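You operate a simulated robot arm through the tools that you are given. There is no shell and no other tool. Be economical: measure what you need, move in short steps, check, and stop when the job is done.

You are at the controls of a simulated robot arm. One attempt, no reset.

## Task
Puff the grade 40 filter from the To do tray clean and stand it in the Ready tray.
Fine: in the filter box, hood shut; press the bellows till it shows clean; leave the hood open and the air valve shut. Set down upright: what you pick out. Where these are worked on the way, their far stop is far enough and under half their travel is too little: sliding hood.

Only the result counts: the job must be done as asked and must still hold three seconds after the hand-in. Knocking over, shifting, dropping, spilling or breaking anything else fails it.

## Robot
A 6-joint arm with a two-finger parallel gripper, fixed in place. Base frame: the origin is at the foot of the arm, x ahead of it, y to its left, z up; the work surface is at about z = 800. Lengths are in mm, angles in degrees, forces in N, time in s.
With the tool pointing down near the work surface it reaches from about 240 to 640 mm from the base axis. Its first joint turns from -66.0 to 66.0 degrees. Payload 2.7 kg.
Tool frame: the origin (TCP) lies between the finger pads and is the grasp point; the fingertips stand 23 mm ahead of it; z points along the fingers, y is the line along which they close. The gripper opens to 94 mm. The fingers are 38 mm wide and 10 mm thick; the gripper's body (54 by 96 mm) begins 39 mm behind the TCP.
Orientation is told as [roll, pitch, yaw] about the base's x, y, z axes, in that order, counted from this pose: with the fingers straight down and closing along the base's y, the tool's x points along the base's -x, its y along +y and its z along -z.

## Interface
- The arm moves only by the tool servo_tool. Its argument "moves" is a list of rows, each a list of 7 numbers: the shift along the tool's x, y, z in m, then the turn, a rotation vector about the tool's x, y, z in degrees, then the finger opening in m, from 0 to 0.094. In form: [[x, y, z, rx, ry, rz, gripper], ...]. A call has 1 to 20 rows; each row shifts and turns the commanded pose from where the row before left it, along the tool's axes as they then stand. Each row takes 0.2 s and may step no farther than 50 mm and 8.6 degrees from the row before; otherwise, or with a gripper value out of range, the whole call is refused. A pose out of reach is approached as far as the arm can. The call stops where the force on the tool passes 50 N (or 10 N more than at its start, if that is more) or the arm is blocked; 0.2 s more then pass. Each finger travels about 45 mm/s and halts on what it meets, pressing with about 28 N; the grip force reading is that of the motor and also rises with nothing between the fingers. The clock runs only during rows and for 0.2 s after the last one: add rows that do not move to give the fingers time. The reply holds the time, the measured pose of the TCP, the force on the tool along the base axes, the opening and the grip force, in the units named above and with some noise, with the torque about the TCP (base axes, N m) and any sound that the robot's microphone picked up.
- Cameras (640 x 400 px; columns grow to the right, rows downward): "scene" is fixed at [57, -427.1, 1377.3]; the picture's right is [0.86, -0.52, 0.00], its down [-0.35, -0.57, -0.74] and it looks along [0.38, 0.64, -0.67] (base axes); focal length 285 px, centre (320, 200). "wrist" rides on the gripper at [86, 16, -75] in the tool frame; the picture's right is [-0.18, 0.98, 0.00], its down [-0.58, -0.11, -0.81] and it looks along [-0.79, -0.15, 0.59] (tool axes); focal length 243 px, centre (320, 200). There is no depth. A picture from a camera that has moved, and an enlarged one, comes with that camera's place and axes in the base frame and with its lens. The place of the scene camera against the robot may be out by one fixed shift of up to 18 mm in any direction.
- capture(camera): a new picture of that camera. The clock stands still meanwhile.
- enlarge(camera, box): a new picture of the part [left, top, right, bottom] of that camera's present view, enlarged. The clock stands still meanwhile.
- sign_off(): hands the job in; it is judged then, once.

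Work in short steps. Places have to be worked out from the pictures, the camera data and where the tool is seen: move nearer, look again, correct. Check each grasp and each placing, and mend what went wrong. You have 120 turns and 76 pictures in all, those below and enlarged ones among them. Open the gripper and draw the arm clear of the work before you hand the job in, unless the task says otherwise; then end with one line.

The tools are called after "Request:" by a JSON object that holds its "fn" and its "kwargs". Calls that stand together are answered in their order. servo_tool: Moves the arm, as the interface text tells. Its arguments: {"type":"object","properties":{"moves":{"type":"array","items":{"type":"array","items":{"type":"number"}}}},"required":["moves"]} The other tools are called the same way: capture (camera) takes a picture; enlarge (camera, box) takes an enlarged picture of a part of a camera's view; sign_off () hands the job in.

At the start:

```text
clock: 0.0
tcp_pos: [429.0, -38.3, 1132.8]
tool_rot: [0.0, -0.1, 0.0]
ft_force: [0.2, -0.1, 0.6]
wrist_torque: [0.01, -0.01, 0.02]
finger_gap: 93.8
grip_force: 0.0
```

scene: 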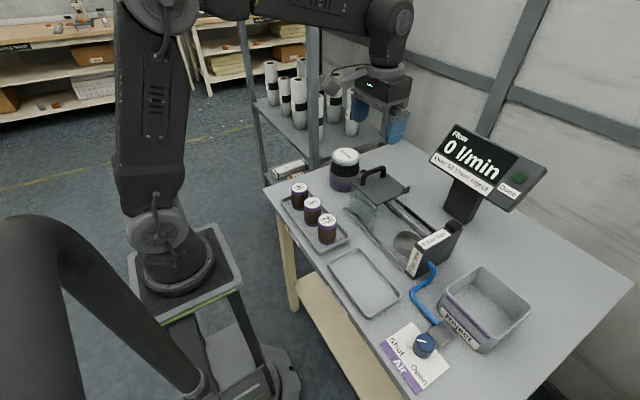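
wrist: 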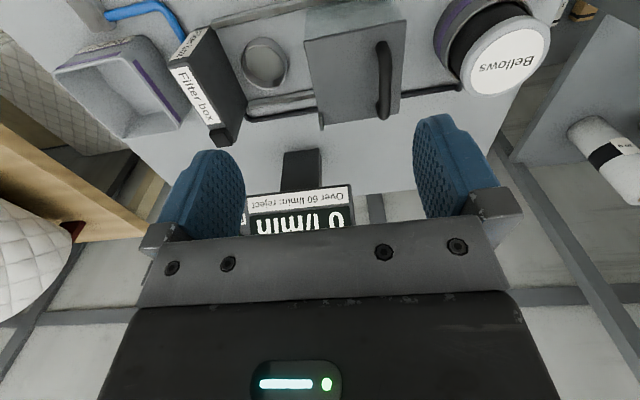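

I start by looking closer at the trays, the box, the gauge and the valve.

Request:
{"fn": "enlarge", "kwargs": {"camera": "scene", "box": [260, 140, 420, 240]}}

Request:
{"fn": "enlarge", "kwargs": {"camera": "scene", "box": [340, 220, 540, 400]}}

Request:
{"fn": "enlarge", "kwargs": {"camera": "scene", "box": [400, 110, 560, 210]}}

```text
4.00 times, centred on (340, 190) of scene
camera zoom: at [57.0, -427.1, 1377.3], right [0.86, -0.52, 0.0], down [-0.35, -0.57, -0.74], along [0.38, 0.64, -0.67], focal length 1139 px, centre (240, 240)
```

zoom: 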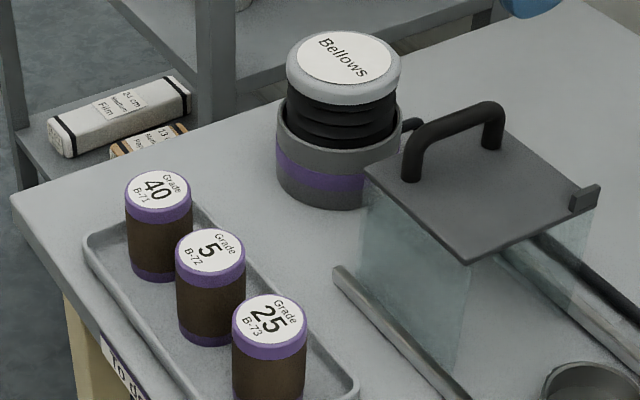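

```text
2.22 times, centred on (440, 310) of scene
camera zoom: at [57.0, -427.1, 1377.3], right [0.86, -0.52, 0.0], down [-0.35, -0.57, -0.74], along [0.38, 0.64, -0.67], focal length 633 px, centre (53, -44)
```

zoom: 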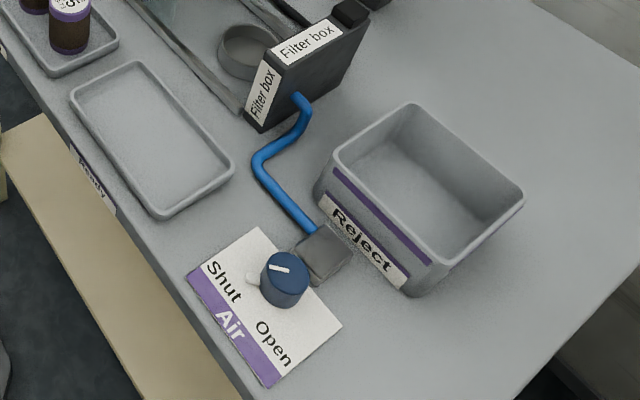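

```text
4.00 times, centred on (480, 160) of scene
camera zoom: at [57.0, -427.1, 1377.3], right [0.86, -0.52, 0.0], down [-0.35, -0.57, -0.74], along [0.38, 0.64, -0.67], focal length 1139 px, centre (-320, 360)
```

zoom: 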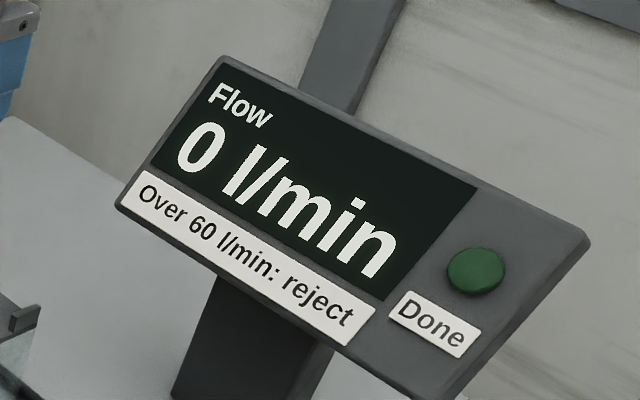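

The filters stand near x≈335 and y≈141, 63 and -11, with grade 40 the farthest. The chamber is near (495,-136), the hood handle near (492,22) and the bellows near (522,172). I move above the grade 40 filter and look.

Request:
{"fn": "servo_tool", "kwargs": {"moves": [[0.0157, 0.0298, 0.0222, 0, 0, 0, 0.094], [0.0157, 0.0298, 0.0222, 0, 0, 0, 0.094], [0.0157, 0.0298, 0.0222, 0, 0, 0, 0.094], [0.0157, 0.0298, 0.0222, 0, 0, 0, 0.094], [0.0157, 0.0298, 0.0222, 0, 0, 0, 0.094], [0.0157, 0.0298, 0.0222, 0, 0, 0, 0.094], [0, 0, 0, 0, 0, 0, 0.094]]}}

Request:
{"fn": "capture", "kwargs": {"camera": "wrist"}}

Request:
{"fn": "capture", "kwargs": {"camera": "scene"}}

```text
clock: 1.6
tcp_pos: [336.1, 141.4, 999.9]
tool_rot: [-0.1, -0.1, 0.1]
ft_force: [-0.4, 0.3, 0.1]
wrist_torque: [0.01, -0.02, 0.0]
finger_gap: 94.0
grip_force: 0.1
```

```text
70 pictures are left
camera wrist: at [248.4, 157.5, 1073.4], right [0.18, 0.98, 0.0], down [0.58, -0.11, 0.81], along [0.79, -0.15, -0.59], focal length 243 px, centre (320, 200)
```

wrist: 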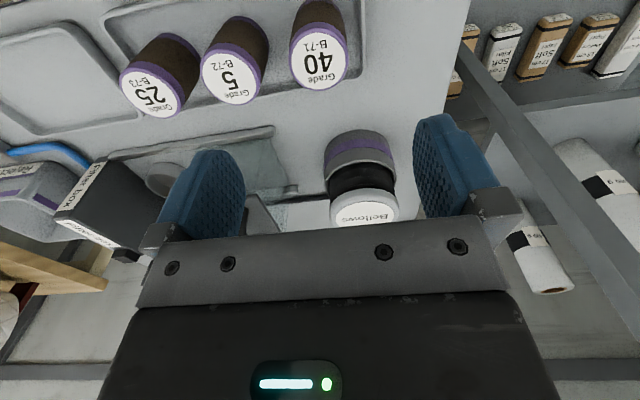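

```text
69 pictures are left
```

scene: 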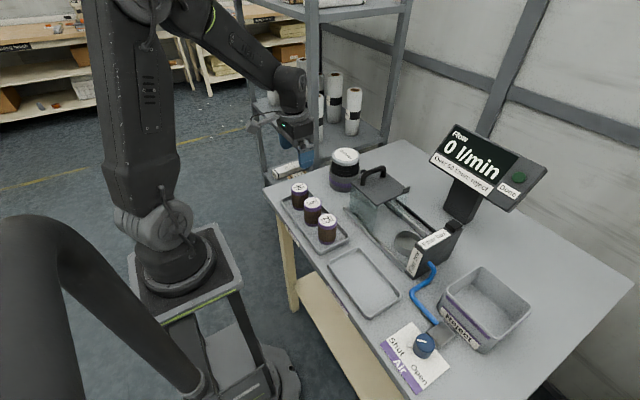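

The filter's axis is at about (340,140). I narrow the fingers to 66 mm because the neighbour is close. I lower to z 925 to measure the top height.

Request:
{"fn": "servo_tool", "kwargs": {"moves": [[-0.001, -0.0005, 0.025, 0, 0, 0, 0.066], [-0.001, -0.0005, 0.025, 0, 0, 0, 0.066], [-0.001, 0, 0.025, 0, 0, 0, 0.066], [0, 0, 0, 0, 0, 0, 0.066]]}}

Request:
{"fn": "capture", "kwargs": {"camera": "wrist"}}

```text
clock: 2.6
tcp_pos: [339.0, 139.5, 923.1]
tool_rot: [0.0, -0.1, 0.0]
ft_force: [0.0, -0.2, 0.5]
wrist_torque: [0.02, 0.03, 0.0]
finger_gap: 66.1
grip_force: 0.1
```

```text
68 pictures are left
camera wrist: at [251.4, 156.0, 997.1], right [0.18, 0.98, 0.0], down [0.58, -0.11, 0.81], along [0.79, -0.15, -0.59], focal length 243 px, centre (320, 200)
```

wrist: 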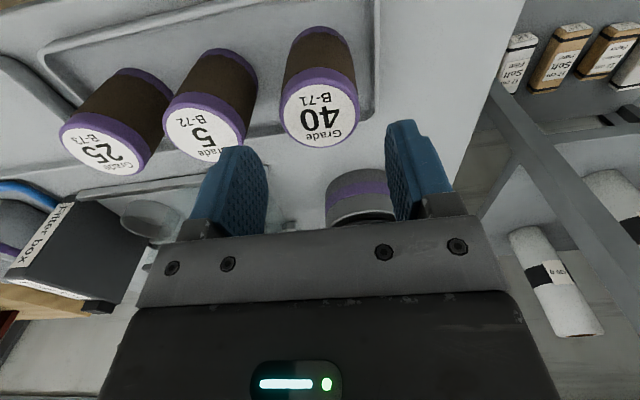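

The top is at z≈857 and the axis at about (344,138.5). The filter is about 50 mm across. I descend to z 846 and stop before closing.

Request:
{"fn": "servo_tool", "kwargs": {"moves": [[-0.005, -0.001, 0.02, 0, 0, 0, 0.066], [0, 0, 0.02, 0, 0, 0, 0.066], [0, 0, 0.02, 0, 0, 0, 0.066], [0, 0, 0.017, 0, 0, 0, 0.066], [0, 0, 0, 0, 0, 0, 0.066]]}}

Request:
{"fn": "capture", "kwargs": {"camera": "wrist"}}

Request:
{"fn": "enlarge", "kwargs": {"camera": "scene", "box": [260, 140, 420, 240]}}

```text
clock: 3.8
tcp_pos: [344.8, 139.7, 846.5]
tool_rot: [0.0, -0.1, 0.1]
ft_force: [0.0, 0.1, -0.2]
wrist_torque: [0.01, -0.02, 0.03]
finger_gap: 65.8
grip_force: 0.1
```

```text
67 pictures are left
camera wrist: at [256.1, 154.8, 919.0], right [0.18, 0.98, 0.0], down [0.58, -0.11, 0.81], along [0.79, -0.15, -0.59], focal length 243 px, centre (320, 200)
```

wrist: 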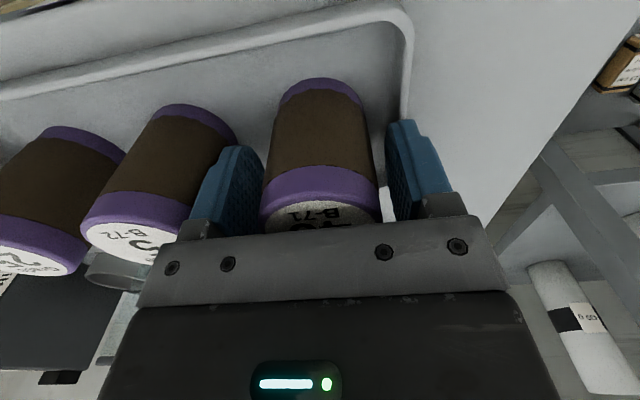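

```text
4.00 times, centred on (340, 190) of scene
camera zoom: at [57.0, -427.1, 1377.3], right [0.86, -0.52, 0.0], down [-0.35, -0.57, -0.74], along [0.38, 0.64, -0.67], focal length 1139 px, centre (240, 240)
```

zoom: 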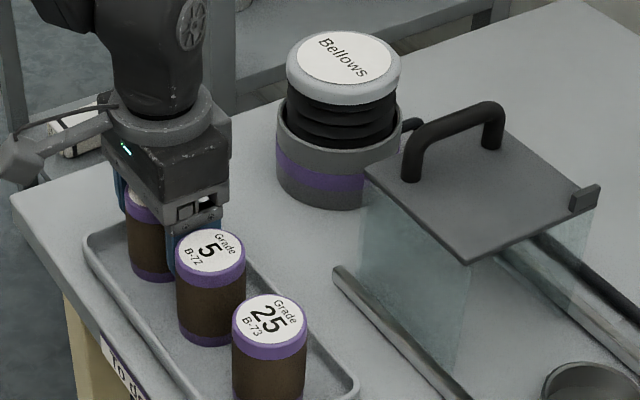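

The filter is centred between the fingers and clear of its neighbour. I close.

Request:
{"fn": "servo_tool", "kwargs": {"moves": [[0, 0, 0, 0, 0, 0, 0.04], [0, 0, 0, 0, 0, 0, 0.04], [0, 0, 0, 0, 0, 0, 0.04], [0, 0, 0, 0, 0, 0, 0.04]]}}

```text
clock: 4.8
tcp_pos: [343.2, 138.1, 845.4]
tool_rot: [0.0, -0.1, 0.0]
ft_force: [0.0, -0.5, 0.0]
wrist_torque: [0.02, 0.0, -0.01]
finger_gap: 46.9
grip_force: 28.0
```

It is gripped at 46.9 mm. I lift straight up.

Request:
{"fn": "servo_tool", "kwargs": {"moves": [[0, 0, -0.02, 0, 0, 0, 0.04], [0, 0, -0.03, 0, 0, 0, 0.04], [0, 0, -0.04, 0, 0, 0, 0.04], [0, 0, -0.04, 0, 0, 0, 0.04], [0, 0, -0.04, 0, 0, 0, 0.04], [0, 0, 0, 0, 0, 0, 0.04]]}}

Request:
{"fn": "capture", "kwargs": {"camera": "wrist"}}

```text
clock: 6.2
tcp_pos: [342.7, 136.0, 1013.5]
tool_rot: [0.0, -0.1, 0.1]
ft_force: [-0.1, -0.3, -0.5]
wrist_torque: [0.0, 0.0, -0.05]
finger_gap: 47.1
grip_force: 28.1
```

```text
65 pictures are left
camera wrist: at [254.3, 152.9, 1087.9], right [0.18, 0.98, 0.0], down [0.58, -0.11, 0.81], along [0.79, -0.15, -0.59], focal length 243 px, centre (320, 200)
```

wrist: 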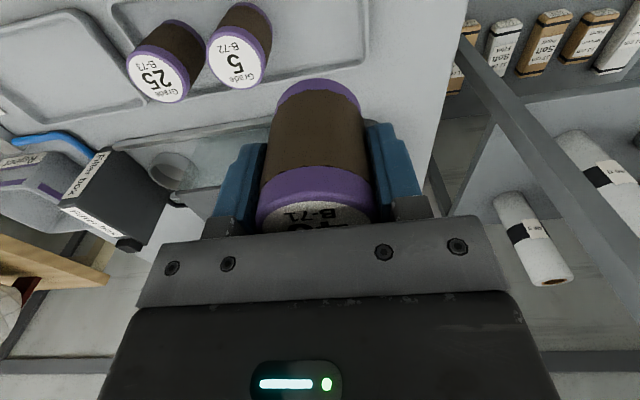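

The filter hangs level. I move toward the chamber at height, keeping short of it so the camera can see the ring and hood.

Request:
{"fn": "servo_tool", "kwargs": {"moves": [[-0.018, -0.039, 0, 0, 0, 0, 0.04], [-0.018, -0.039, 0, 0, 0, 0, 0.04], [-0.018, -0.039, 0, 0, 0, 0, 0.04], [-0.018, -0.039, 0, 0, 0, 0, 0.04], [0, 0, 0, 0, 0, 0, 0.04]]}}

Request:
{"fn": "capture", "kwargs": {"camera": "wrist"}}

```text
clock: 7.4
tcp_pos: [417.2, -21.4, 1015.7]
tool_rot: [0.0, 0.1, 0.0]
ft_force: [0.9, -0.2, -0.8]
wrist_torque: [-0.01, 0.0, 0.0]
finger_gap: 46.9
grip_force: 27.6
```

```text
64 pictures are left
camera wrist: at [329.3, -5.2, 1089.5], right [0.18, 0.98, 0.0], down [0.58, -0.11, 0.81], along [0.79, -0.15, -0.59], focal length 243 px, centre (320, 200)
```

wrist: 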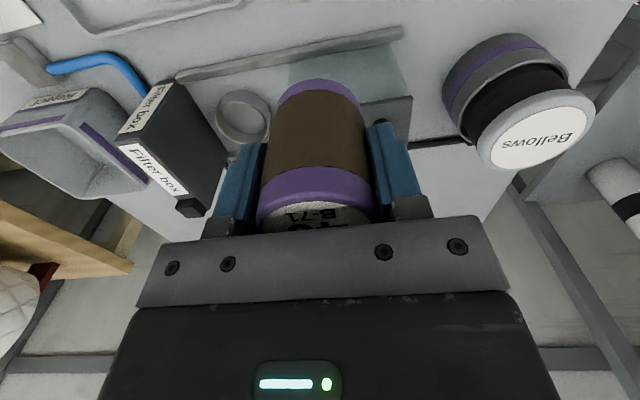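

The ring's top centre works out at about (496,-136,821). I enlarge it for detail and take a scene view of the hood.

Request:
{"fn": "enlarge", "kwargs": {"camera": "wrist", "box": [150, 50, 310, 150]}}

Request:
{"fn": "enlarge", "kwargs": {"camera": "scene", "box": [330, 160, 490, 280]}}

```text
4.00 times, centred on (230, 100) of wrist
camera zoom: at [329.3, -5.2, 1089.5], right [0.18, 0.98, 0.0], down [0.58, -0.11, 0.81], along [0.79, -0.15, -0.59], focal length 970 px, centre (680, 600)
```

zoom: 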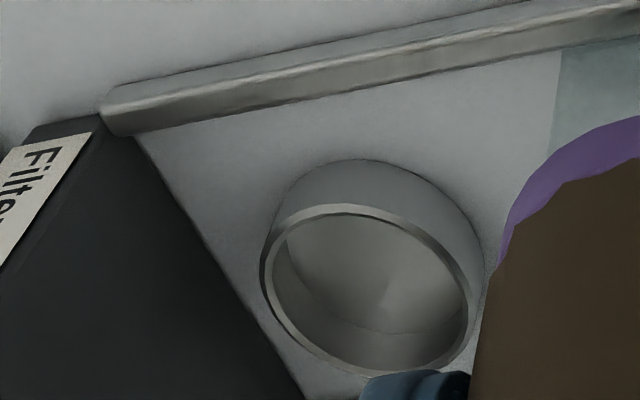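

```text
3.33 times, centred on (410, 220) of scene
camera zoom: at [57.0, -427.1, 1377.3], right [0.86, -0.52, 0.0], down [-0.35, -0.57, -0.74], along [0.38, 0.64, -0.67], focal length 949 px, centre (20, 133)
```

zoom: 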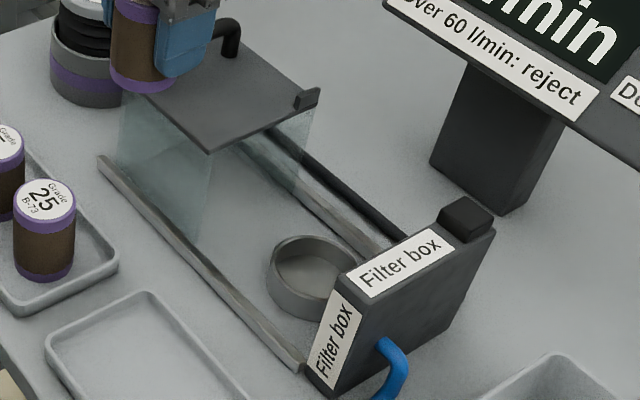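

I move closer for a second fix on the ring. The box's near face looks to be at about y≈-198, and the hood's front edge at about y≈-50.

Request:
{"fn": "servo_tool", "kwargs": {"moves": [[-0.018, -0.013, 0.017, 0, 0, 0, 0.04], [-0.018, -0.013, 0.017, 0, 0, 0, 0.04], [-0.018, -0.013, 0.017, 0, 0, 0, 0.04], [0, 0, 0, 0, 0, 0, 0.04]]}}

Request:
{"fn": "capture", "kwargs": {"camera": "wrist"}}

Request:
{"fn": "enlarge", "kwargs": {"camera": "wrist", "box": [130, 30, 290, 130]}}

```text
clock: 8.4
tcp_pos: [470.6, -57.6, 964.1]
tool_rot: [0.0, -0.1, 0.1]
ft_force: [0.1, -0.4, -1.0]
wrist_torque: [0.0, 0.0, -0.02]
finger_gap: 47.1
grip_force: 27.8
```

```text
61 pictures are left
camera wrist: at [383.0, -41.3, 1038.2], right [0.18, 0.98, 0.0], down [0.58, -0.11, 0.81], along [0.79, -0.15, -0.59], focal length 243 px, centre (320, 200)
```

wrist: 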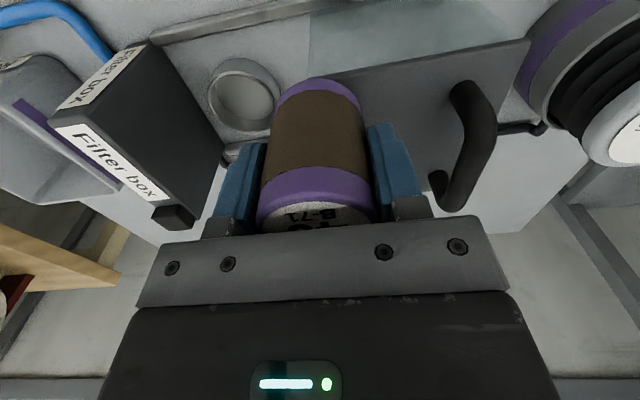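

```text
4.00 times, centred on (210, 80) of wrist
camera zoom: at [383.0, -41.3, 1038.2], right [0.18, 0.98, 0.0], down [0.58, -0.11, 0.81], along [0.79, -0.15, -0.59], focal length 970 px, centre (760, 680)
```

zoom: 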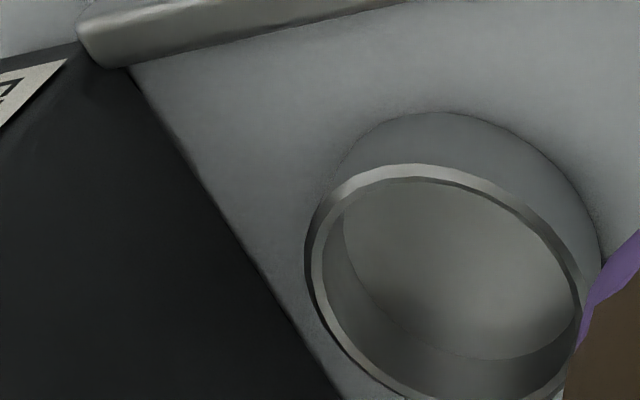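

The ring is at about (498,-139), its top at z≈824 and its inner bore about 62 mm. I go above it at the same height, then check.

Request:
{"fn": "servo_tool", "kwargs": {"moves": [[-0.0135, -0.04, 0, 0, 0, 0, 0.04], [-0.0135, -0.04, 0, 0, 0, 0, 0.04], [0, 0, 0.03, 0, 0, 0, 0.04], [0, 0, 0.02, 0, 0, 0, 0.04], [0, 0, 0, 0, 0, 0, 0.04]]}}

Request:
{"fn": "capture", "kwargs": {"camera": "wrist"}}

Request:
{"fn": "enlarge", "kwargs": {"camera": "scene", "box": [330, 160, 490, 280]}}

```text
clock: 9.6
tcp_pos: [495.2, -138.0, 915.6]
tool_rot: [0.0, -0.1, 0.0]
ft_force: [0.0, 0.0, -0.6]
wrist_torque: [-0.01, 0.0, -0.02]
finger_gap: 47.0
grip_force: 28.6
```

```text
59 pictures are left
camera wrist: at [408.4, -121.6, 988.5], right [0.18, 0.98, 0.0], down [0.58, -0.11, 0.81], along [0.79, -0.15, -0.59], focal length 243 px, centre (320, 200)
```

wrist: 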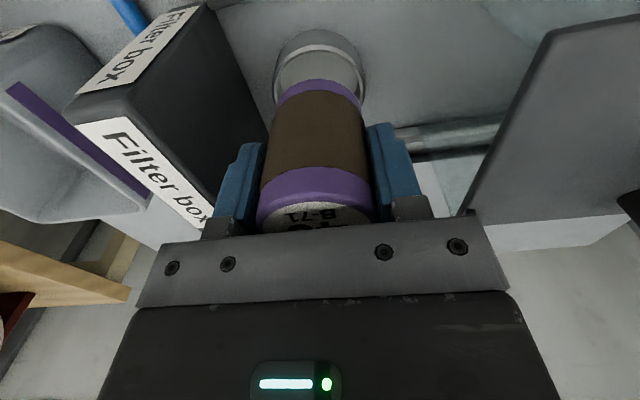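

```text
3.33 times, centred on (410, 220) of scene
camera zoom: at [57.0, -427.1, 1377.3], right [0.86, -0.52, 0.0], down [-0.35, -0.57, -0.74], along [0.38, 0.64, -0.67], focal length 949 px, centre (20, 133)
```

zoom: 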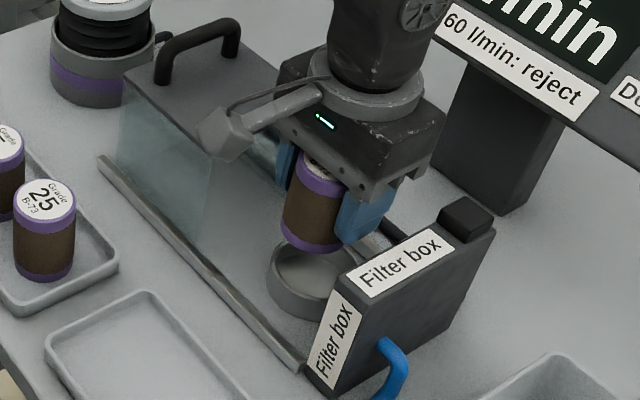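

Request:
{"fn": "enlarge", "kwargs": {"camera": "wrist", "box": [240, 10, 400, 110]}}

```text
4.00 times, centred on (320, 60) of wrist
camera zoom: at [408.4, -121.6, 988.5], right [0.18, 0.98, 0.0], down [0.58, -0.11, 0.81], along [0.79, -0.15, -0.59], focal length 970 px, centre (320, 760)
```

zoom: 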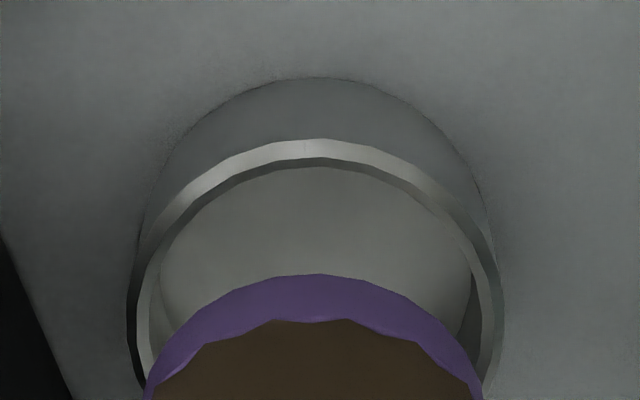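

The refined ring centre is (504.5,-140). I shift 9 mm ahead and lower gently to z≈850.

Request:
{"fn": "servo_tool", "kwargs": {"moves": [[-0.009, 0, 0.02, 0, 0, 0, 0.04], [0, 0, 0.015, 0, 0, 0, 0.04], [0, 0, 0, 0, 0, 0, 0.04]]}}

Request:
{"fn": "capture", "kwargs": {"camera": "wrist"}}

Request:
{"fn": "enlarge", "kwargs": {"camera": "scene", "box": [330, 160, 490, 280]}}

```text
clock: 10.4
tcp_pos: [504.9, -137.3, 879.1]
tool_rot: [0.0, -0.1, 0.0]
ft_force: [0.0, -0.7, 0.0]
wrist_torque: [0.0, 0.01, 0.03]
finger_gap: 46.8
grip_force: 27.9
```

```text
56 pictures are left
camera wrist: at [417.5, -120.9, 953.9], right [0.18, 0.98, 0.0], down [0.58, -0.11, 0.81], along [0.79, -0.15, -0.59], focal length 243 px, centre (320, 200)
```

wrist: 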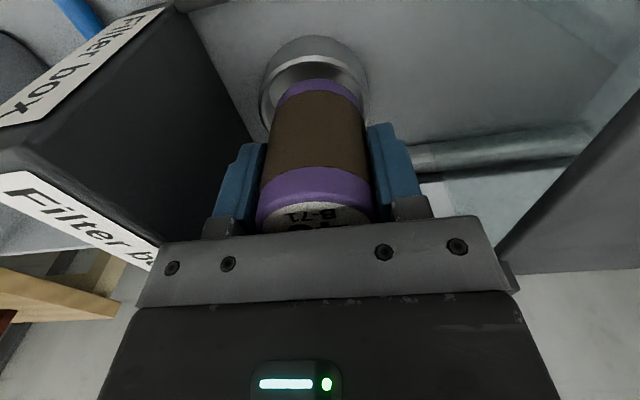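

```text
3.33 times, centred on (410, 220) of scene
camera zoom: at [57.1, -427.1, 1377.3], right [0.86, -0.52, 0.0], down [-0.35, -0.57, -0.74], along [0.38, 0.64, -0.67], focal length 949 px, centre (20, 133)
```

zoom: 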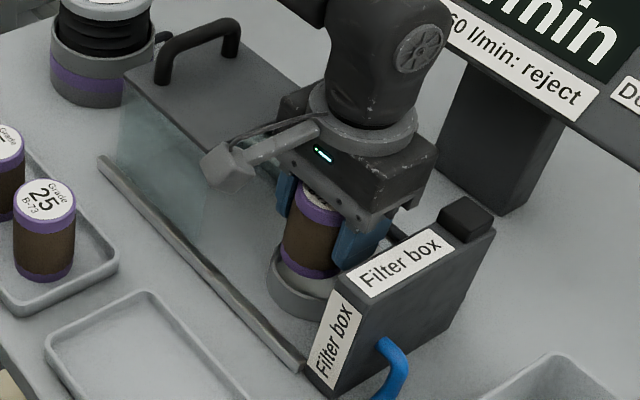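

Alignment looks good, with the ring perhaps 1.5 mm farther to -y. I descend to z≈851.

Request:
{"fn": "servo_tool", "kwargs": {"moves": [[0, -0.0015, 0.008, 0, 0, 0, 0.04], [0, 0, 0.008, 0, 0, 0, 0.04], [0, 0, 0.006, 0, 0, 0, 0.04], [0, 0, 0.005, 0, 0, 0, 0.04], [0, 0, 0, 0, 0, 0, 0.04]]}}

Request:
{"fn": "capture", "kwargs": {"camera": "wrist"}}

Request:
{"fn": "enlarge", "kwargs": {"camera": "scene", "box": [370, 190, 470, 265]}}

```text
clock: 11.6
tcp_pos: [508.0, -138.5, 855.5]
tool_rot: [-0.1, -0.5, 0.0]
ft_force: [5.0, -0.7, 31.3]
wrist_torque: [0.58, 0.61, -0.09]
finger_gap: 47.0
grip_force: 28.4
```

```text
54 pictures are left
camera wrist: at [419.9, -122.0, 928.9], right [0.18, 0.98, 0.0], down [0.57, -0.11, 0.81], along [0.8, -0.15, -0.58], focal length 243 px, centre (320, 200)
```

wrist: 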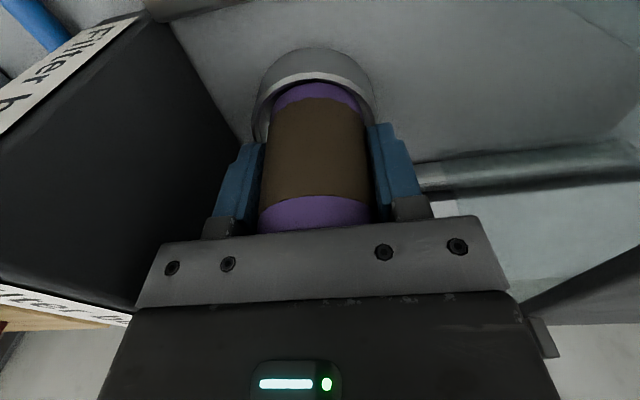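

```text
5.33 times, centred on (420, 228) of scene
camera zoom: at [56.7, -427.0, 1377.3], right [0.86, -0.52, 0.0], down [-0.35, -0.57, -0.74], along [0.38, 0.64, -0.67], focal length 1519 px, centre (-213, 53)
```

zoom: 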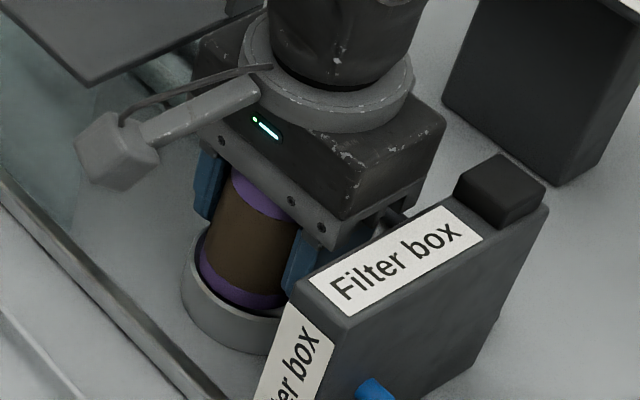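

I feel 31 N and the filter looks tipped a little in the fingers. I back up 5 mm and look closely.

Request:
{"fn": "servo_tool", "kwargs": {"moves": [[0, 0, -0.005, 0, 0, 0, 0.04], [0, 0, 0, 0, 0, 0, 0.04]]}}

Request:
{"fn": "enlarge", "kwargs": {"camera": "wrist", "box": [220, 30, 420, 240]}}

Request:
{"fn": "enlarge", "kwargs": {"camera": "scene", "box": [370, 190, 470, 265]}}

```text
clock: 12.2
tcp_pos: [505.1, -138.0, 856.1]
tool_rot: [0.2, 0.1, -0.1]
ft_force: [4.5, -4.2, 2.1]
wrist_torque: [-0.07, -0.15, -0.04]
finger_gap: 47.2
grip_force: 27.9
```

```text
1.90 times, centred on (320, 135) of wrist
camera zoom: at [417.8, -122.3, 930.6], right [0.18, 0.98, 0.0], down [0.58, -0.11, 0.8], along [0.79, -0.15, -0.59], focal length 462 px, centre (320, 324)
```

zoom: 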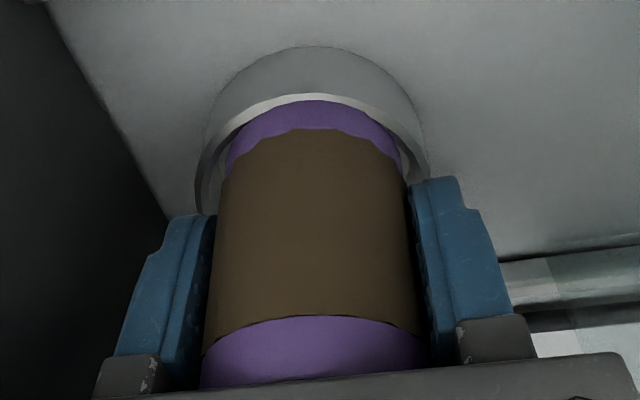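

```text
5.33 times, centred on (420, 228) of scene
camera zoom: at [57.1, -427.2, 1377.2], right [0.86, -0.52, 0.0], down [-0.35, -0.57, -0.74], along [0.38, 0.64, -0.67], focal length 1519 px, centre (-213, 53)
```

zoom: 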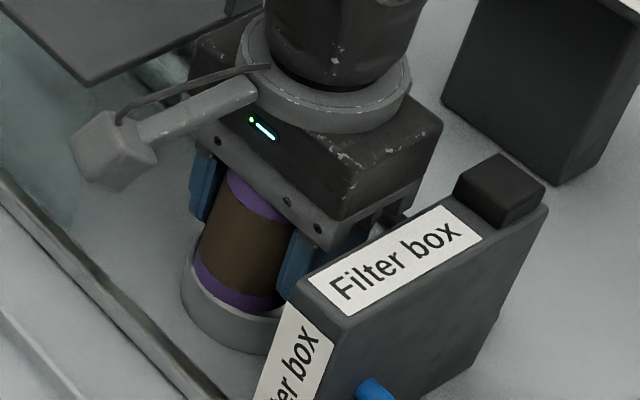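

The filter's axis sits about 4 mm behind the TCP, so its near edge caught the ring's rim and tipped it. I lift clear and will set it flat on the empty Ready tray to straighten it and grip it again, higher and centred.

Request:
{"fn": "servo_tool", "kwargs": {"moves": [[-0.002, 0, -0.01, 0, 0, 0, 0.04], [0, 0, -0.03, 0, 0, 0, 0.04], [0, 0, -0.04, 0, 0, 0, 0.04], [0, 0, -0.04, 0, 0, 0, 0.04], [0.045, -0.007, 0, 0, 0, 0, 0.04], [0.045, -0.007, 0, 0, 0, 0, 0.04], [0.045, -0.007, 0, 0, 0, 0, 0.04], [0.027, -0.006, 0, 0, 0, 0, 0.04], [0, 0, 0, 0, 0, 0, 0.04]]}}

Request:
{"fn": "capture", "kwargs": {"camera": "wrist"}}

Request:
{"fn": "capture", "kwargs": {"camera": "scene"}}

```text
clock: 14.2
tcp_pos: [344.6, -164.5, 978.4]
tool_rot: [0.1, -0.2, 0.0]
ft_force: [0.2, 0.0, -1.5]
wrist_torque: [0.03, -0.02, 0.04]
finger_gap: 46.8
grip_force: 27.7
```

```text
50 pictures are left
camera wrist: at [257.2, -149.1, 1052.4], right [0.18, 0.98, 0.0], down [0.58, -0.11, 0.81], along [0.79, -0.15, -0.59], focal length 243 px, centre (320, 200)
```

wrist: 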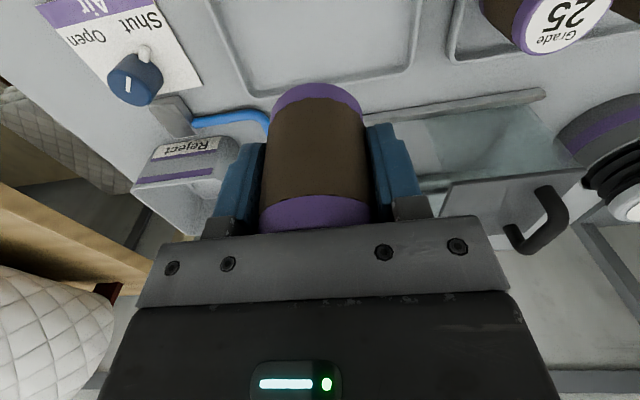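

```text
49 pictures are left
```

scene: 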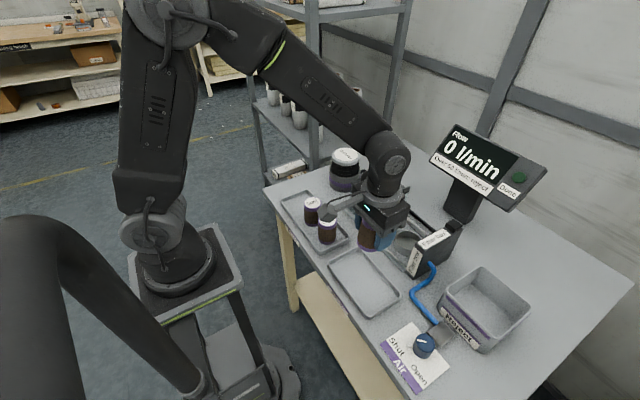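

The Ready tray spans about y -251 to -81 with its middle near x≈343, right below. I lower onto it gently.

Request:
{"fn": "servo_tool", "kwargs": {"moves": [[0, 0, 0.04, 0, 0, 0, 0.04], [0, 0, 0.04, 0, 0, 0, 0.04], [0, 0, 0.03, 0, 0, 0, 0.04], [0, 0, 0.01, 0, 0, 0, 0.04], [0, 0, 0.005, 0, 0, 0, 0.04], [0, 0, 0.004, 0, 0, 0, 0.04], [0, 0, 0, 0, 0, 0, 0.04]]}}

Request:
{"fn": "capture", "kwargs": {"camera": "wrist"}}

```text
clock: 15.8
tcp_pos: [345.0, -165.1, 848.5]
tool_rot: [0.0, -0.1, 0.1]
ft_force: [0.1, 0.4, -0.5]
wrist_torque: [0.0, 0.0, 0.03]
finger_gap: 46.7
grip_force: 28.1
```

```text
48 pictures are left
camera wrist: at [258.4, -148.8, 922.8], right [0.18, 0.98, 0.0], down [0.58, -0.11, 0.81], along [0.79, -0.15, -0.59], focal length 243 px, centre (320, 200)
```

wrist: 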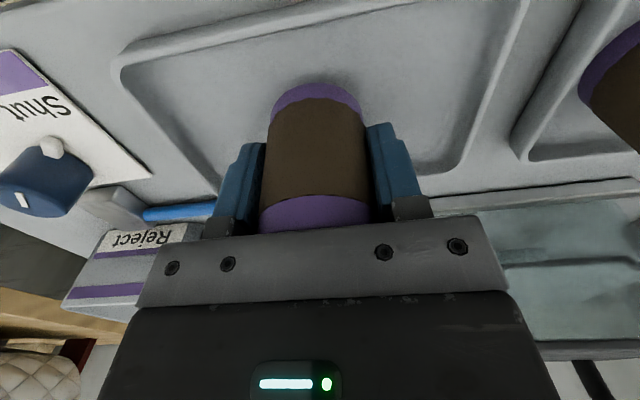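

No contact yet, so I continue down in small steps.

Request:
{"fn": "servo_tool", "kwargs": {"moves": [[0, 0, 0.003, 0, 0, 0, 0.04], [0, 0, 0.003, 0, 0, 0, 0.04], [0, 0, 0.002, 0, 0, 0, 0.04], [0, 0, 0, 0, 0, 0, 0.04]]}}

Request:
{"fn": "capture", "kwargs": {"camera": "wrist"}}

```text
clock: 16.8
tcp_pos: [345.2, -165.2, 843.0]
tool_rot: [-0.1, -0.1, 0.0]
ft_force: [0.8, 0.8, -0.9]
wrist_torque: [0.02, -0.01, -0.03]
finger_gap: 46.8
grip_force: 27.9
```

```text
47 pictures are left
camera wrist: at [258.2, -149.0, 915.1], right [0.18, 0.98, 0.0], down [0.58, -0.11, 0.81], along [0.79, -0.15, -0.59], focal length 243 px, centre (320, 200)
```

wrist: 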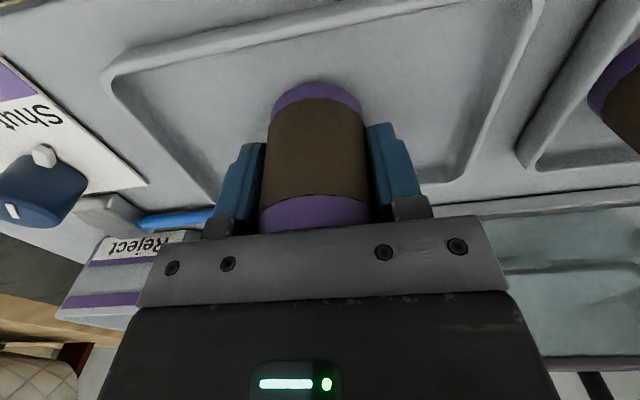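

Request:
{"fn": "servo_tool", "kwargs": {"moves": [[0, 0, 0.003, 0, 0, 0, 0.04], [0, 0, 0.002, 0, 0, 0, 0.04], [0, 0, 0.002, 0, 0, 0, 0.04], [0, 0, 0, 0, 0, 0, 0.04]]}}

Request:
{"fn": "enlarge", "kwargs": {"camera": "scene", "box": [320, 220, 420, 295]}}

```text
clock: 17.5
tcp_pos: [347.0, -166.6, 838.1]
tool_rot: [-0.2, -0.2, 0.1]
ft_force: [-2.0, -0.1, 10.6]
wrist_torque: [-0.02, -0.08, -0.03]
finger_gap: 47.2
grip_force: 28.3
stopped in row 3: the force on the tool passed its limit at 54 N (the readings are from after the stop); the commanded pose is now the measured one
```

```text
5.33 times, centred on (370, 258) of scene
camera zoom: at [56.9, -427.0, 1377.3], right [0.86, -0.52, 0.0], down [-0.35, -0.57, -0.74], along [0.38, 0.64, -0.67], focal length 1519 px, centre (53, -107)
```

zoom: 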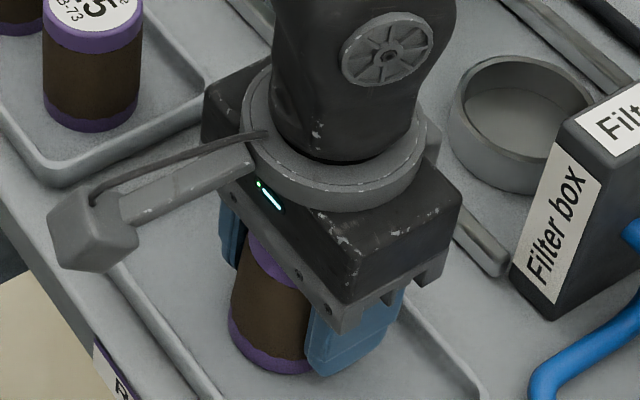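

Request:
{"fn": "enlarge", "kwargs": {"camera": "wrist", "box": [220, 60, 420, 240]}}

```text
2.22 times, centred on (320, 150) of wrist
camera zoom: at [259.3, -149.9, 911.9], right [0.18, 0.98, 0.0], down [0.58, -0.11, 0.81], along [0.8, -0.15, -0.59], focal length 539 px, centre (320, 311)
```

zoom: 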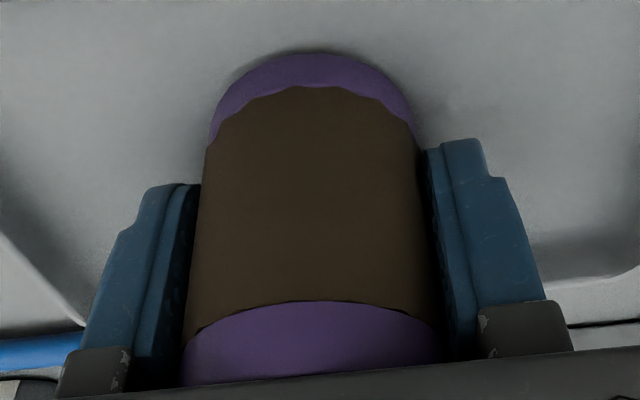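

It rests on the tray with perhaps a few degrees of lean. Its base is wide, so opening the fingers here should let it settle flat.

Request:
{"fn": "servo_tool", "kwargs": {"moves": [[0, 0, 0, 0, 0, 0, 0.05], [0, 0, 0, 0, 0, 0, 0.055], [0, 0, 0, 0, 0, 0, 0.066], [0, 0, 0, 0, 0, 0, 0.066], [0, 0, 0, 0, 0, 0, 0.066]]}}

Request:
{"fn": "capture", "kwargs": {"camera": "wrist"}}

```text
clock: 18.7
tcp_pos: [347.3, -166.1, 838.0]
tool_rot: [-0.1, -0.2, 0.0]
ft_force: [0.8, -0.1, 0.4]
wrist_torque: [0.03, 0.01, 0.0]
finger_gap: 66.0
grip_force: 0.0
```

```text
44 pictures are left
camera wrist: at [259.0, -149.7, 911.4], right [0.18, 0.98, 0.0], down [0.58, -0.11, 0.81], along [0.79, -0.15, -0.59], focal length 243 px, centre (320, 200)
```

wrist: 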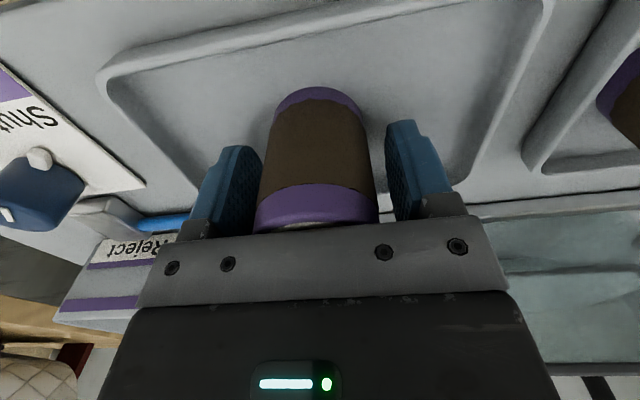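

It settled upright. I raise straight up to get a cleaner fix on its axis and height.

Request:
{"fn": "servo_tool", "kwargs": {"moves": [[0, 0, -0.03, 0, 0, 0, 0.066], [0, 0, -0.04, 0, 0, 0, 0.066], [0, 0, -0.04, 0, 0, 0, 0.066], [0, 0, 0, 0, 0, 0, 0.066]]}}

Request:
{"fn": "enlarge", "kwargs": {"camera": "wrist", "box": [240, 0, 400, 160]}}

```text
clock: 19.7
tcp_pos: [348.6, -165.5, 947.6]
tool_rot: [0.0, -0.2, 0.0]
ft_force: [0.7, -0.7, -0.4]
wrist_torque: [0.0, 0.02, 0.02]
finger_gap: 66.1
grip_force: 0.0
```

```text
2.50 times, centred on (320, 80) of wrist
camera zoom: at [260.6, -149.6, 1020.5], right [0.18, 0.98, 0.0], down [0.58, -0.11, 0.81], along [0.79, -0.15, -0.59], focal length 606 px, centre (320, 500)
```

zoom: 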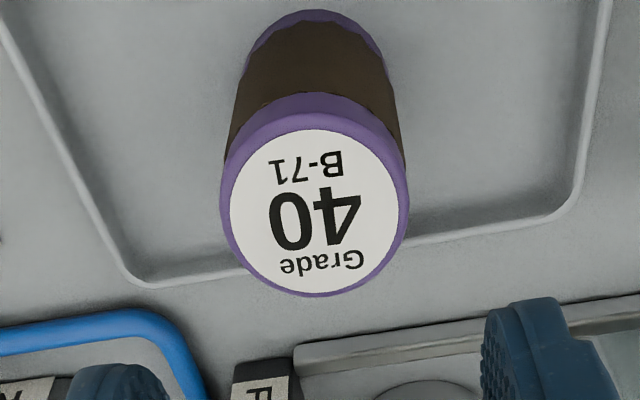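

The axis is at (340.3,-166) and the top at z≈871. I shift back 8 mm, descend to z≈858 and grip high on the body.

Request:
{"fn": "servo_tool", "kwargs": {"moves": [[0.008, 0, 0.03, 0, 0, 0, 0.066], [0, 0, 0.03, 0, 0, 0, 0.066], [0, 0, 0.03, 0, 0, 0, 0.066], [0, 0, 0, 0, 0, 0, 0.066], [0, 0, 0, 0, 0, 0, 0.04], [0, 0, 0, 0, 0, 0, 0.04], [0, 0, 0, 0, 0, 0, 0.04], [0, 0, 0, 0, 0, 0, 0.04]]}}

Request:
{"fn": "capture", "kwargs": {"camera": "wrist"}}

```text
clock: 21.5
tcp_pos: [339.9, -164.6, 857.8]
tool_rot: [0.0, -0.2, -0.1]
ft_force: [-0.9, -0.2, -0.1]
wrist_torque: [0.03, 0.05, -0.01]
finger_gap: 47.0
grip_force: 27.7
```

```text
42 pictures are left
camera wrist: at [252.1, -148.7, 931.3], right [0.18, 0.98, 0.0], down [0.58, -0.11, 0.81], along [0.79, -0.15, -0.59], focal length 243 px, centre (320, 200)
```

wrist: 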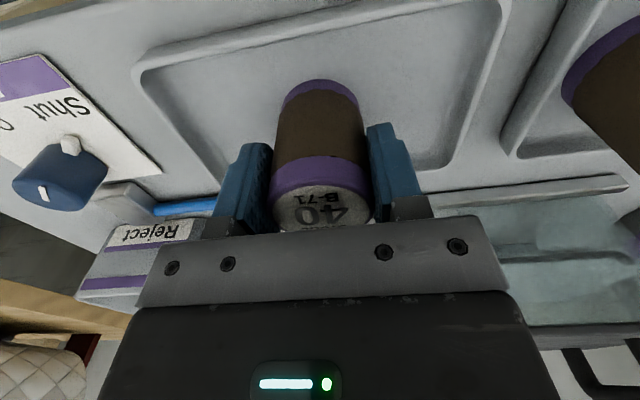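

It is well gripped, with the base 55 mm below the TCP. I carry it back to the ring at about (506,-139).

Request:
{"fn": "servo_tool", "kwargs": {"moves": [[0, 0, -0.03, 0, 0, 0, 0.04], [0, 0, -0.04, 0, 0, 0, 0.04], [0, 0, -0.04, 0, 0, 0, 0.04], [-0.0415, 0.006, 0, 0, 0, 0, 0.04], [-0.0415, 0.006, 0, 0, 0, 0, 0.04], [-0.0415, 0.007, 0, 0, 0, 0, 0.04], [-0.0415, 0.006, 0, 0, 0, 0, 0.04], [0, 0, 0.04, 0, 0, 0, 0.04], [0, 0, 0, 0, 0, 0, 0.04]]}}

Request:
{"fn": "capture", "kwargs": {"camera": "wrist"}}

Request:
{"fn": "enlarge", "kwargs": {"camera": "wrist", "box": [240, 10, 400, 110]}}

```text
clock: 23.5
tcp_pos: [504.2, -138.1, 929.3]
tool_rot: [-0.1, -0.1, 0.0]
ft_force: [-0.1, -0.1, 0.1]
wrist_torque: [0.05, 0.0, 0.01]
finger_gap: 46.8
grip_force: 28.0
```

```text
41 pictures are left
camera wrist: at [416.8, -123.2, 1002.7], right [0.18, 0.98, 0.0], down [0.58, -0.11, 0.81], along [0.79, -0.15, -0.59], focal length 243 px, centre (320, 200)
```

wrist: 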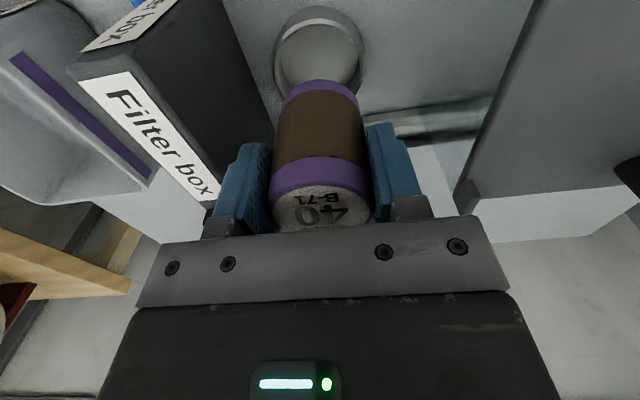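

```text
4.00 times, centred on (320, 60) of wrist
camera zoom: at [416.8, -123.2, 1002.7], right [0.18, 0.98, 0.0], down [0.58, -0.11, 0.81], along [0.79, -0.15, -0.59], focal length 970 px, centre (320, 760)
```

zoom: 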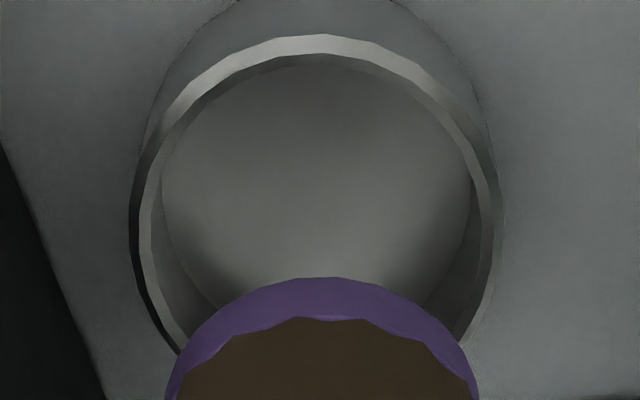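

The refined ring centre is (504,-140). I shift 2 mm to -y and descend to just above the bottom.

Request:
{"fn": "servo_tool", "kwargs": {"moves": [[0, -0.002, 0.02, 0, 0, 0, 0.04], [0, 0, 0.02, 0, 0, 0, 0.04], [0, 0, 0.01, 0, 0, 0, 0.04], [0, 0, 0.01, 0, 0, 0, 0.04], [0, 0, 0.006, 0, 0, 0, 0.04], [0, 0, 0, 0, 0, 0, 0.04]]}}

Request:
{"fn": "capture", "kwargs": {"camera": "wrist"}}

```text
clock: 24.9
tcp_pos: [504.2, -142.2, 863.3]
tool_rot: [0.0, -0.2, 0.0]
ft_force: [-0.5, -0.3, 0.3]
wrist_torque: [-0.04, -0.02, 0.02]
finger_gap: 47.2
grip_force: 28.0
```

```text
39 pictures are left
camera wrist: at [416.5, -126.4, 936.1], right [0.18, 0.98, 0.0], down [0.58, -0.11, 0.81], along [0.79, -0.15, -0.59], focal length 243 px, centre (320, 200)
```

wrist: 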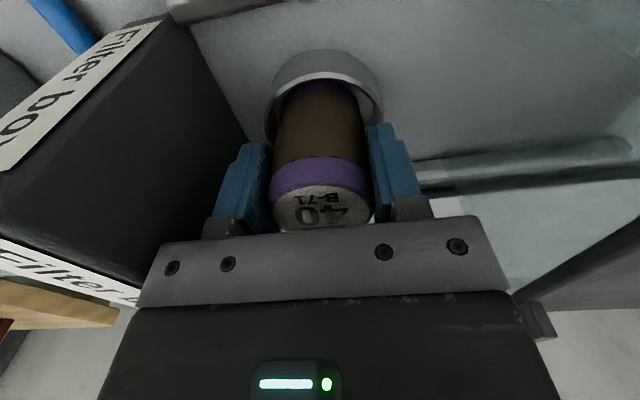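

The filter is inside the ring with no contact. I recentre 2 mm to +y and ease down in small steps.

Request:
{"fn": "servo_tool", "kwargs": {"moves": [[0, 0.002, 0.002, 0, 0, 0, 0.04], [0, 0, 0.002, 0, 0, 0, 0.04], [0, 0, 0.001, 0, 0, 0, 0.04], [0, 0, 0, 0, 0, 0, 0.04]]}}

```text
clock: 25.9
tcp_pos: [504.0, -140.5, 858.6]
tool_rot: [-0.1, -0.3, 0.0]
ft_force: [-1.6, 0.6, 5.9]
wrist_torque: [0.13, 0.04, 0.03]
finger_gap: 46.9
grip_force: 27.8
```

Light contact of 6 N near the expected height, so it rests on the floor. I release, opening to 60 mm.

Request:
{"fn": "servo_tool", "kwargs": {"moves": [[0, 0, 0, 0, 0, 0, 0.05], [0, 0, 0, 0, 0, 0, 0.056], [0, 0, 0, 0, 0, 0, 0.062], [0, 0, 0, 0, 0, 0, 0.062], [0, 0, -0.03, 0, 0, 0, 0.062], [0, 0, -0.04, 0, 0, 0, 0.062], [0, 0, -0.04, 0, 0, 0, 0.062], [0, 0, -0.03, 0, 0, 0, 0.062], [0, 0, 0, 0, 0, 0, 0.062]]}}

Request:
{"fn": "capture", "kwargs": {"camera": "wrist"}}

```text
clock: 27.9
tcp_pos: [504.1, -141.3, 997.9]
tool_rot: [0.0, -0.2, 0.0]
ft_force: [0.3, -0.8, 0.6]
wrist_torque: [0.0, 0.0, -0.03]
finger_gap: 62.1
grip_force: 0.1
```

```text
38 pictures are left
camera wrist: at [416.1, -126.7, 1071.6], right [0.18, 0.98, 0.0], down [0.58, -0.11, 0.81], along [0.79, -0.15, -0.59], focal length 243 px, centre (320, 200)
```

wrist: 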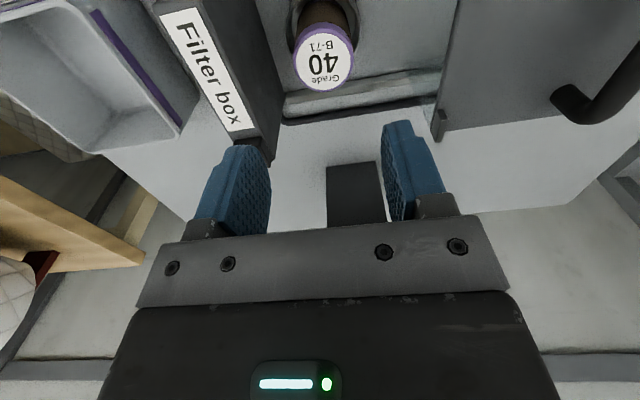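

The filter stands in the ring. Next is the hood, so I move over its handle to measure it.

Request:
{"fn": "servo_tool", "kwargs": {"moves": [[0.004, 0.04, -0.005, 0, 0, 0, 0.062], [0.004, 0.04, -0.005, 0, 0, 0, 0.062], [0.004, 0.04, -0.005, 0, 0, 0, 0.062], [0.003, 0.04, 0, 0, 0, 0, 0.062], [0, 0, 0, 0, 0, 0, 0.062]]}}

Request:
{"fn": "capture", "kwargs": {"camera": "wrist"}}

Request:
{"fn": "enlarge", "kwargs": {"camera": "scene", "box": [320, 140, 480, 260]}}

```text
clock: 29.1
tcp_pos: [488.0, 18.8, 1010.8]
tool_rot: [0.1, -0.1, 0.0]
ft_force: [0.7, 0.0, 0.4]
wrist_torque: [0.0, 0.0, 0.02]
finger_gap: 62.1
grip_force: 0.1
```

```text
37 pictures are left
camera wrist: at [400.2, 35.2, 1084.4], right [0.18, 0.98, 0.0], down [0.58, -0.11, 0.81], along [0.79, -0.15, -0.59], focal length 243 px, centre (320, 200)
```

wrist: 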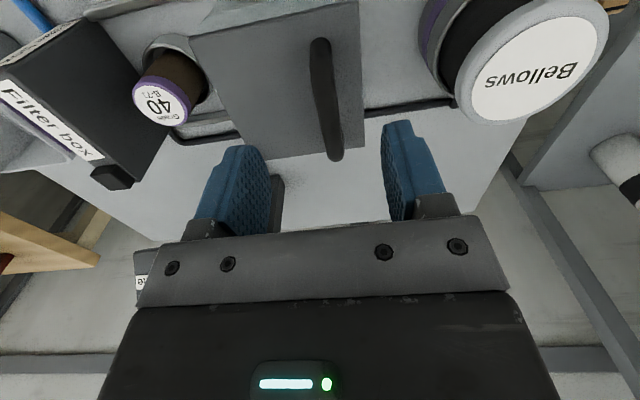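

```text
3.33 times, centred on (400, 200) of scene
camera zoom: at [57.1, -427.1, 1377.3], right [0.86, -0.52, 0.0], down [-0.35, -0.57, -0.74], along [0.38, 0.64, -0.67], focal length 949 px, centre (53, 200)
```

zoom: 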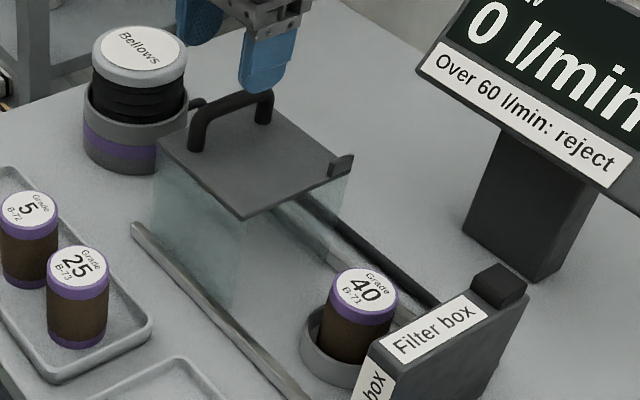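

The handle bar runs along x at y≈22, its top at z≈935, over a hood top at z≈904. I lower astride it at x≈503 with the tips staying above the hood.

Request:
{"fn": "servo_tool", "kwargs": {"moves": [[-0.0075, 0.0015, 0.025, 0, 0, 0, 0.056], [-0.0075, 0.0015, 0.025, 0, 0, 0, 0.056], [0, 0, 0.02, 0, 0, 0, 0.056], [0, 0, 0, 0, 0, 0, 0.056]]}}

Request:
{"fn": "capture", "kwargs": {"camera": "wrist"}}

Request:
{"fn": "enlarge", "kwargs": {"camera": "scene", "box": [320, 140, 440, 230]}}

```text
clock: 30.1
tcp_pos: [503.8, 22.6, 940.5]
tool_rot: [-0.1, -0.3, 0.1]
ft_force: [-0.4, 0.8, 0.4]
wrist_torque: [0.01, 0.03, -0.01]
finger_gap: 56.1
grip_force: 0.1
```

```text
35 pictures are left
camera wrist: at [416.8, 39.2, 1014.7], right [0.18, 0.98, 0.0], down [0.58, -0.11, 0.81], along [0.79, -0.15, -0.59], focal length 243 px, centre (320, 200)
```

wrist: 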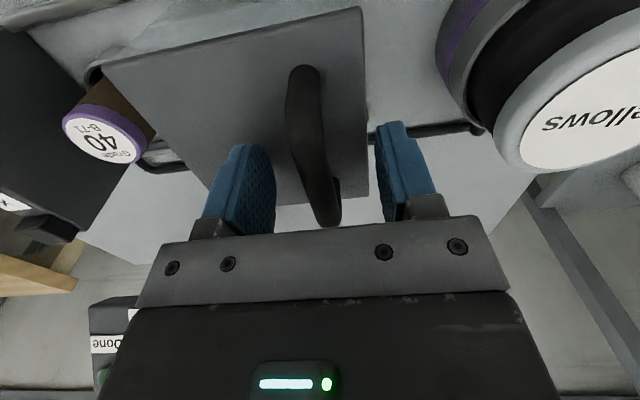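

```text
4.44 times, centred on (380, 185) of scene
camera zoom: at [57.0, -427.1, 1377.3], right [0.86, -0.52, 0.0], down [-0.35, -0.57, -0.74], along [0.38, 0.64, -0.67], focal length 1266 px, centre (53, 267)
```

zoom: 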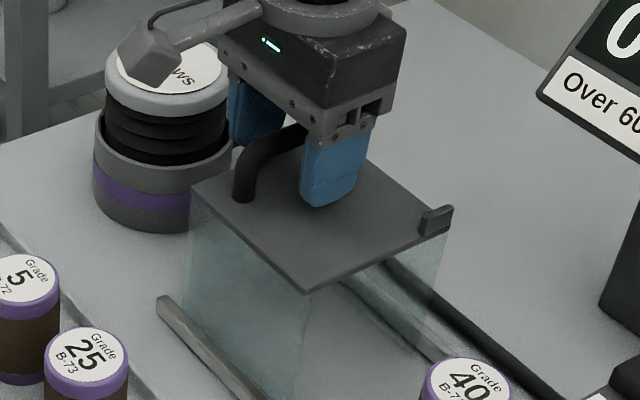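

The bar is between the fingers. I lower 6 mm and close.

Request:
{"fn": "servo_tool", "kwargs": {"moves": [[0, 0, 0.003, 0, 0, 0, 0.056], [0, 0, 0.003, 0, 0, 0, 0.056], [0, 0, 0, 0, 0, 0, 0.0], [0, 0, 0, 0, 0, 0, 0.0], [0, 0, 0, 0, 0, 0, 0.0], [0, 0, 0, 0, 0, 0, 0.0], [0, 0, 0, 0, 0, 0, 0.0]]}}

```text
clock: 31.7
tcp_pos: [504.4, 22.9, 936.1]
tool_rot: [0.0, -0.2, 0.1]
ft_force: [0.2, 0.1, -0.5]
wrist_torque: [-0.01, -0.09, -0.13]
finger_gap: 13.8
grip_force: 45.1
```

The handle is gripped at 13.8 mm. I slide the hood toward -y.

Request:
{"fn": "servo_tool", "kwargs": {"moves": [[0, -0.01, 0, 0, 0, 0, 0], [0, -0.015, 0, 0, 0, 0, 0], [0, -0.02, 0, 0, 0, 0, 0], [0, -0.02, 0, 0, 0, 0, 0], [0, -0.02, 0, 0, 0, 0, 0], [0, -0.02, 0, 0, 0, 0, 0], [0, -0.01, 0, 0, 0, 0, 0], [0, 0, 0, 0, 0, 0, 0]]}}

Request:
{"fn": "enlarge", "kwargs": {"camera": "scene", "box": [330, 160, 490, 280]}}

```text
clock: 33.5
tcp_pos: [504.9, -92.0, 936.5]
tool_rot: [-0.1, -0.3, 0.1]
ft_force: [7.0, 0.3, 3.8]
wrist_torque: [-0.04, -1.3, -0.14]
finger_gap: 13.6
grip_force: 44.8
```

```text
3.33 times, centred on (410, 220) of scene
camera zoom: at [57.1, -427.1, 1377.3], right [0.86, -0.52, 0.0], down [-0.35, -0.57, -0.74], along [0.38, 0.64, -0.67], focal length 949 px, centre (20, 133)
```

zoom: 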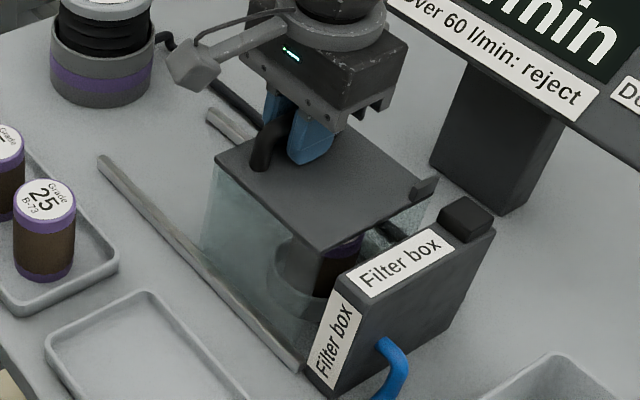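

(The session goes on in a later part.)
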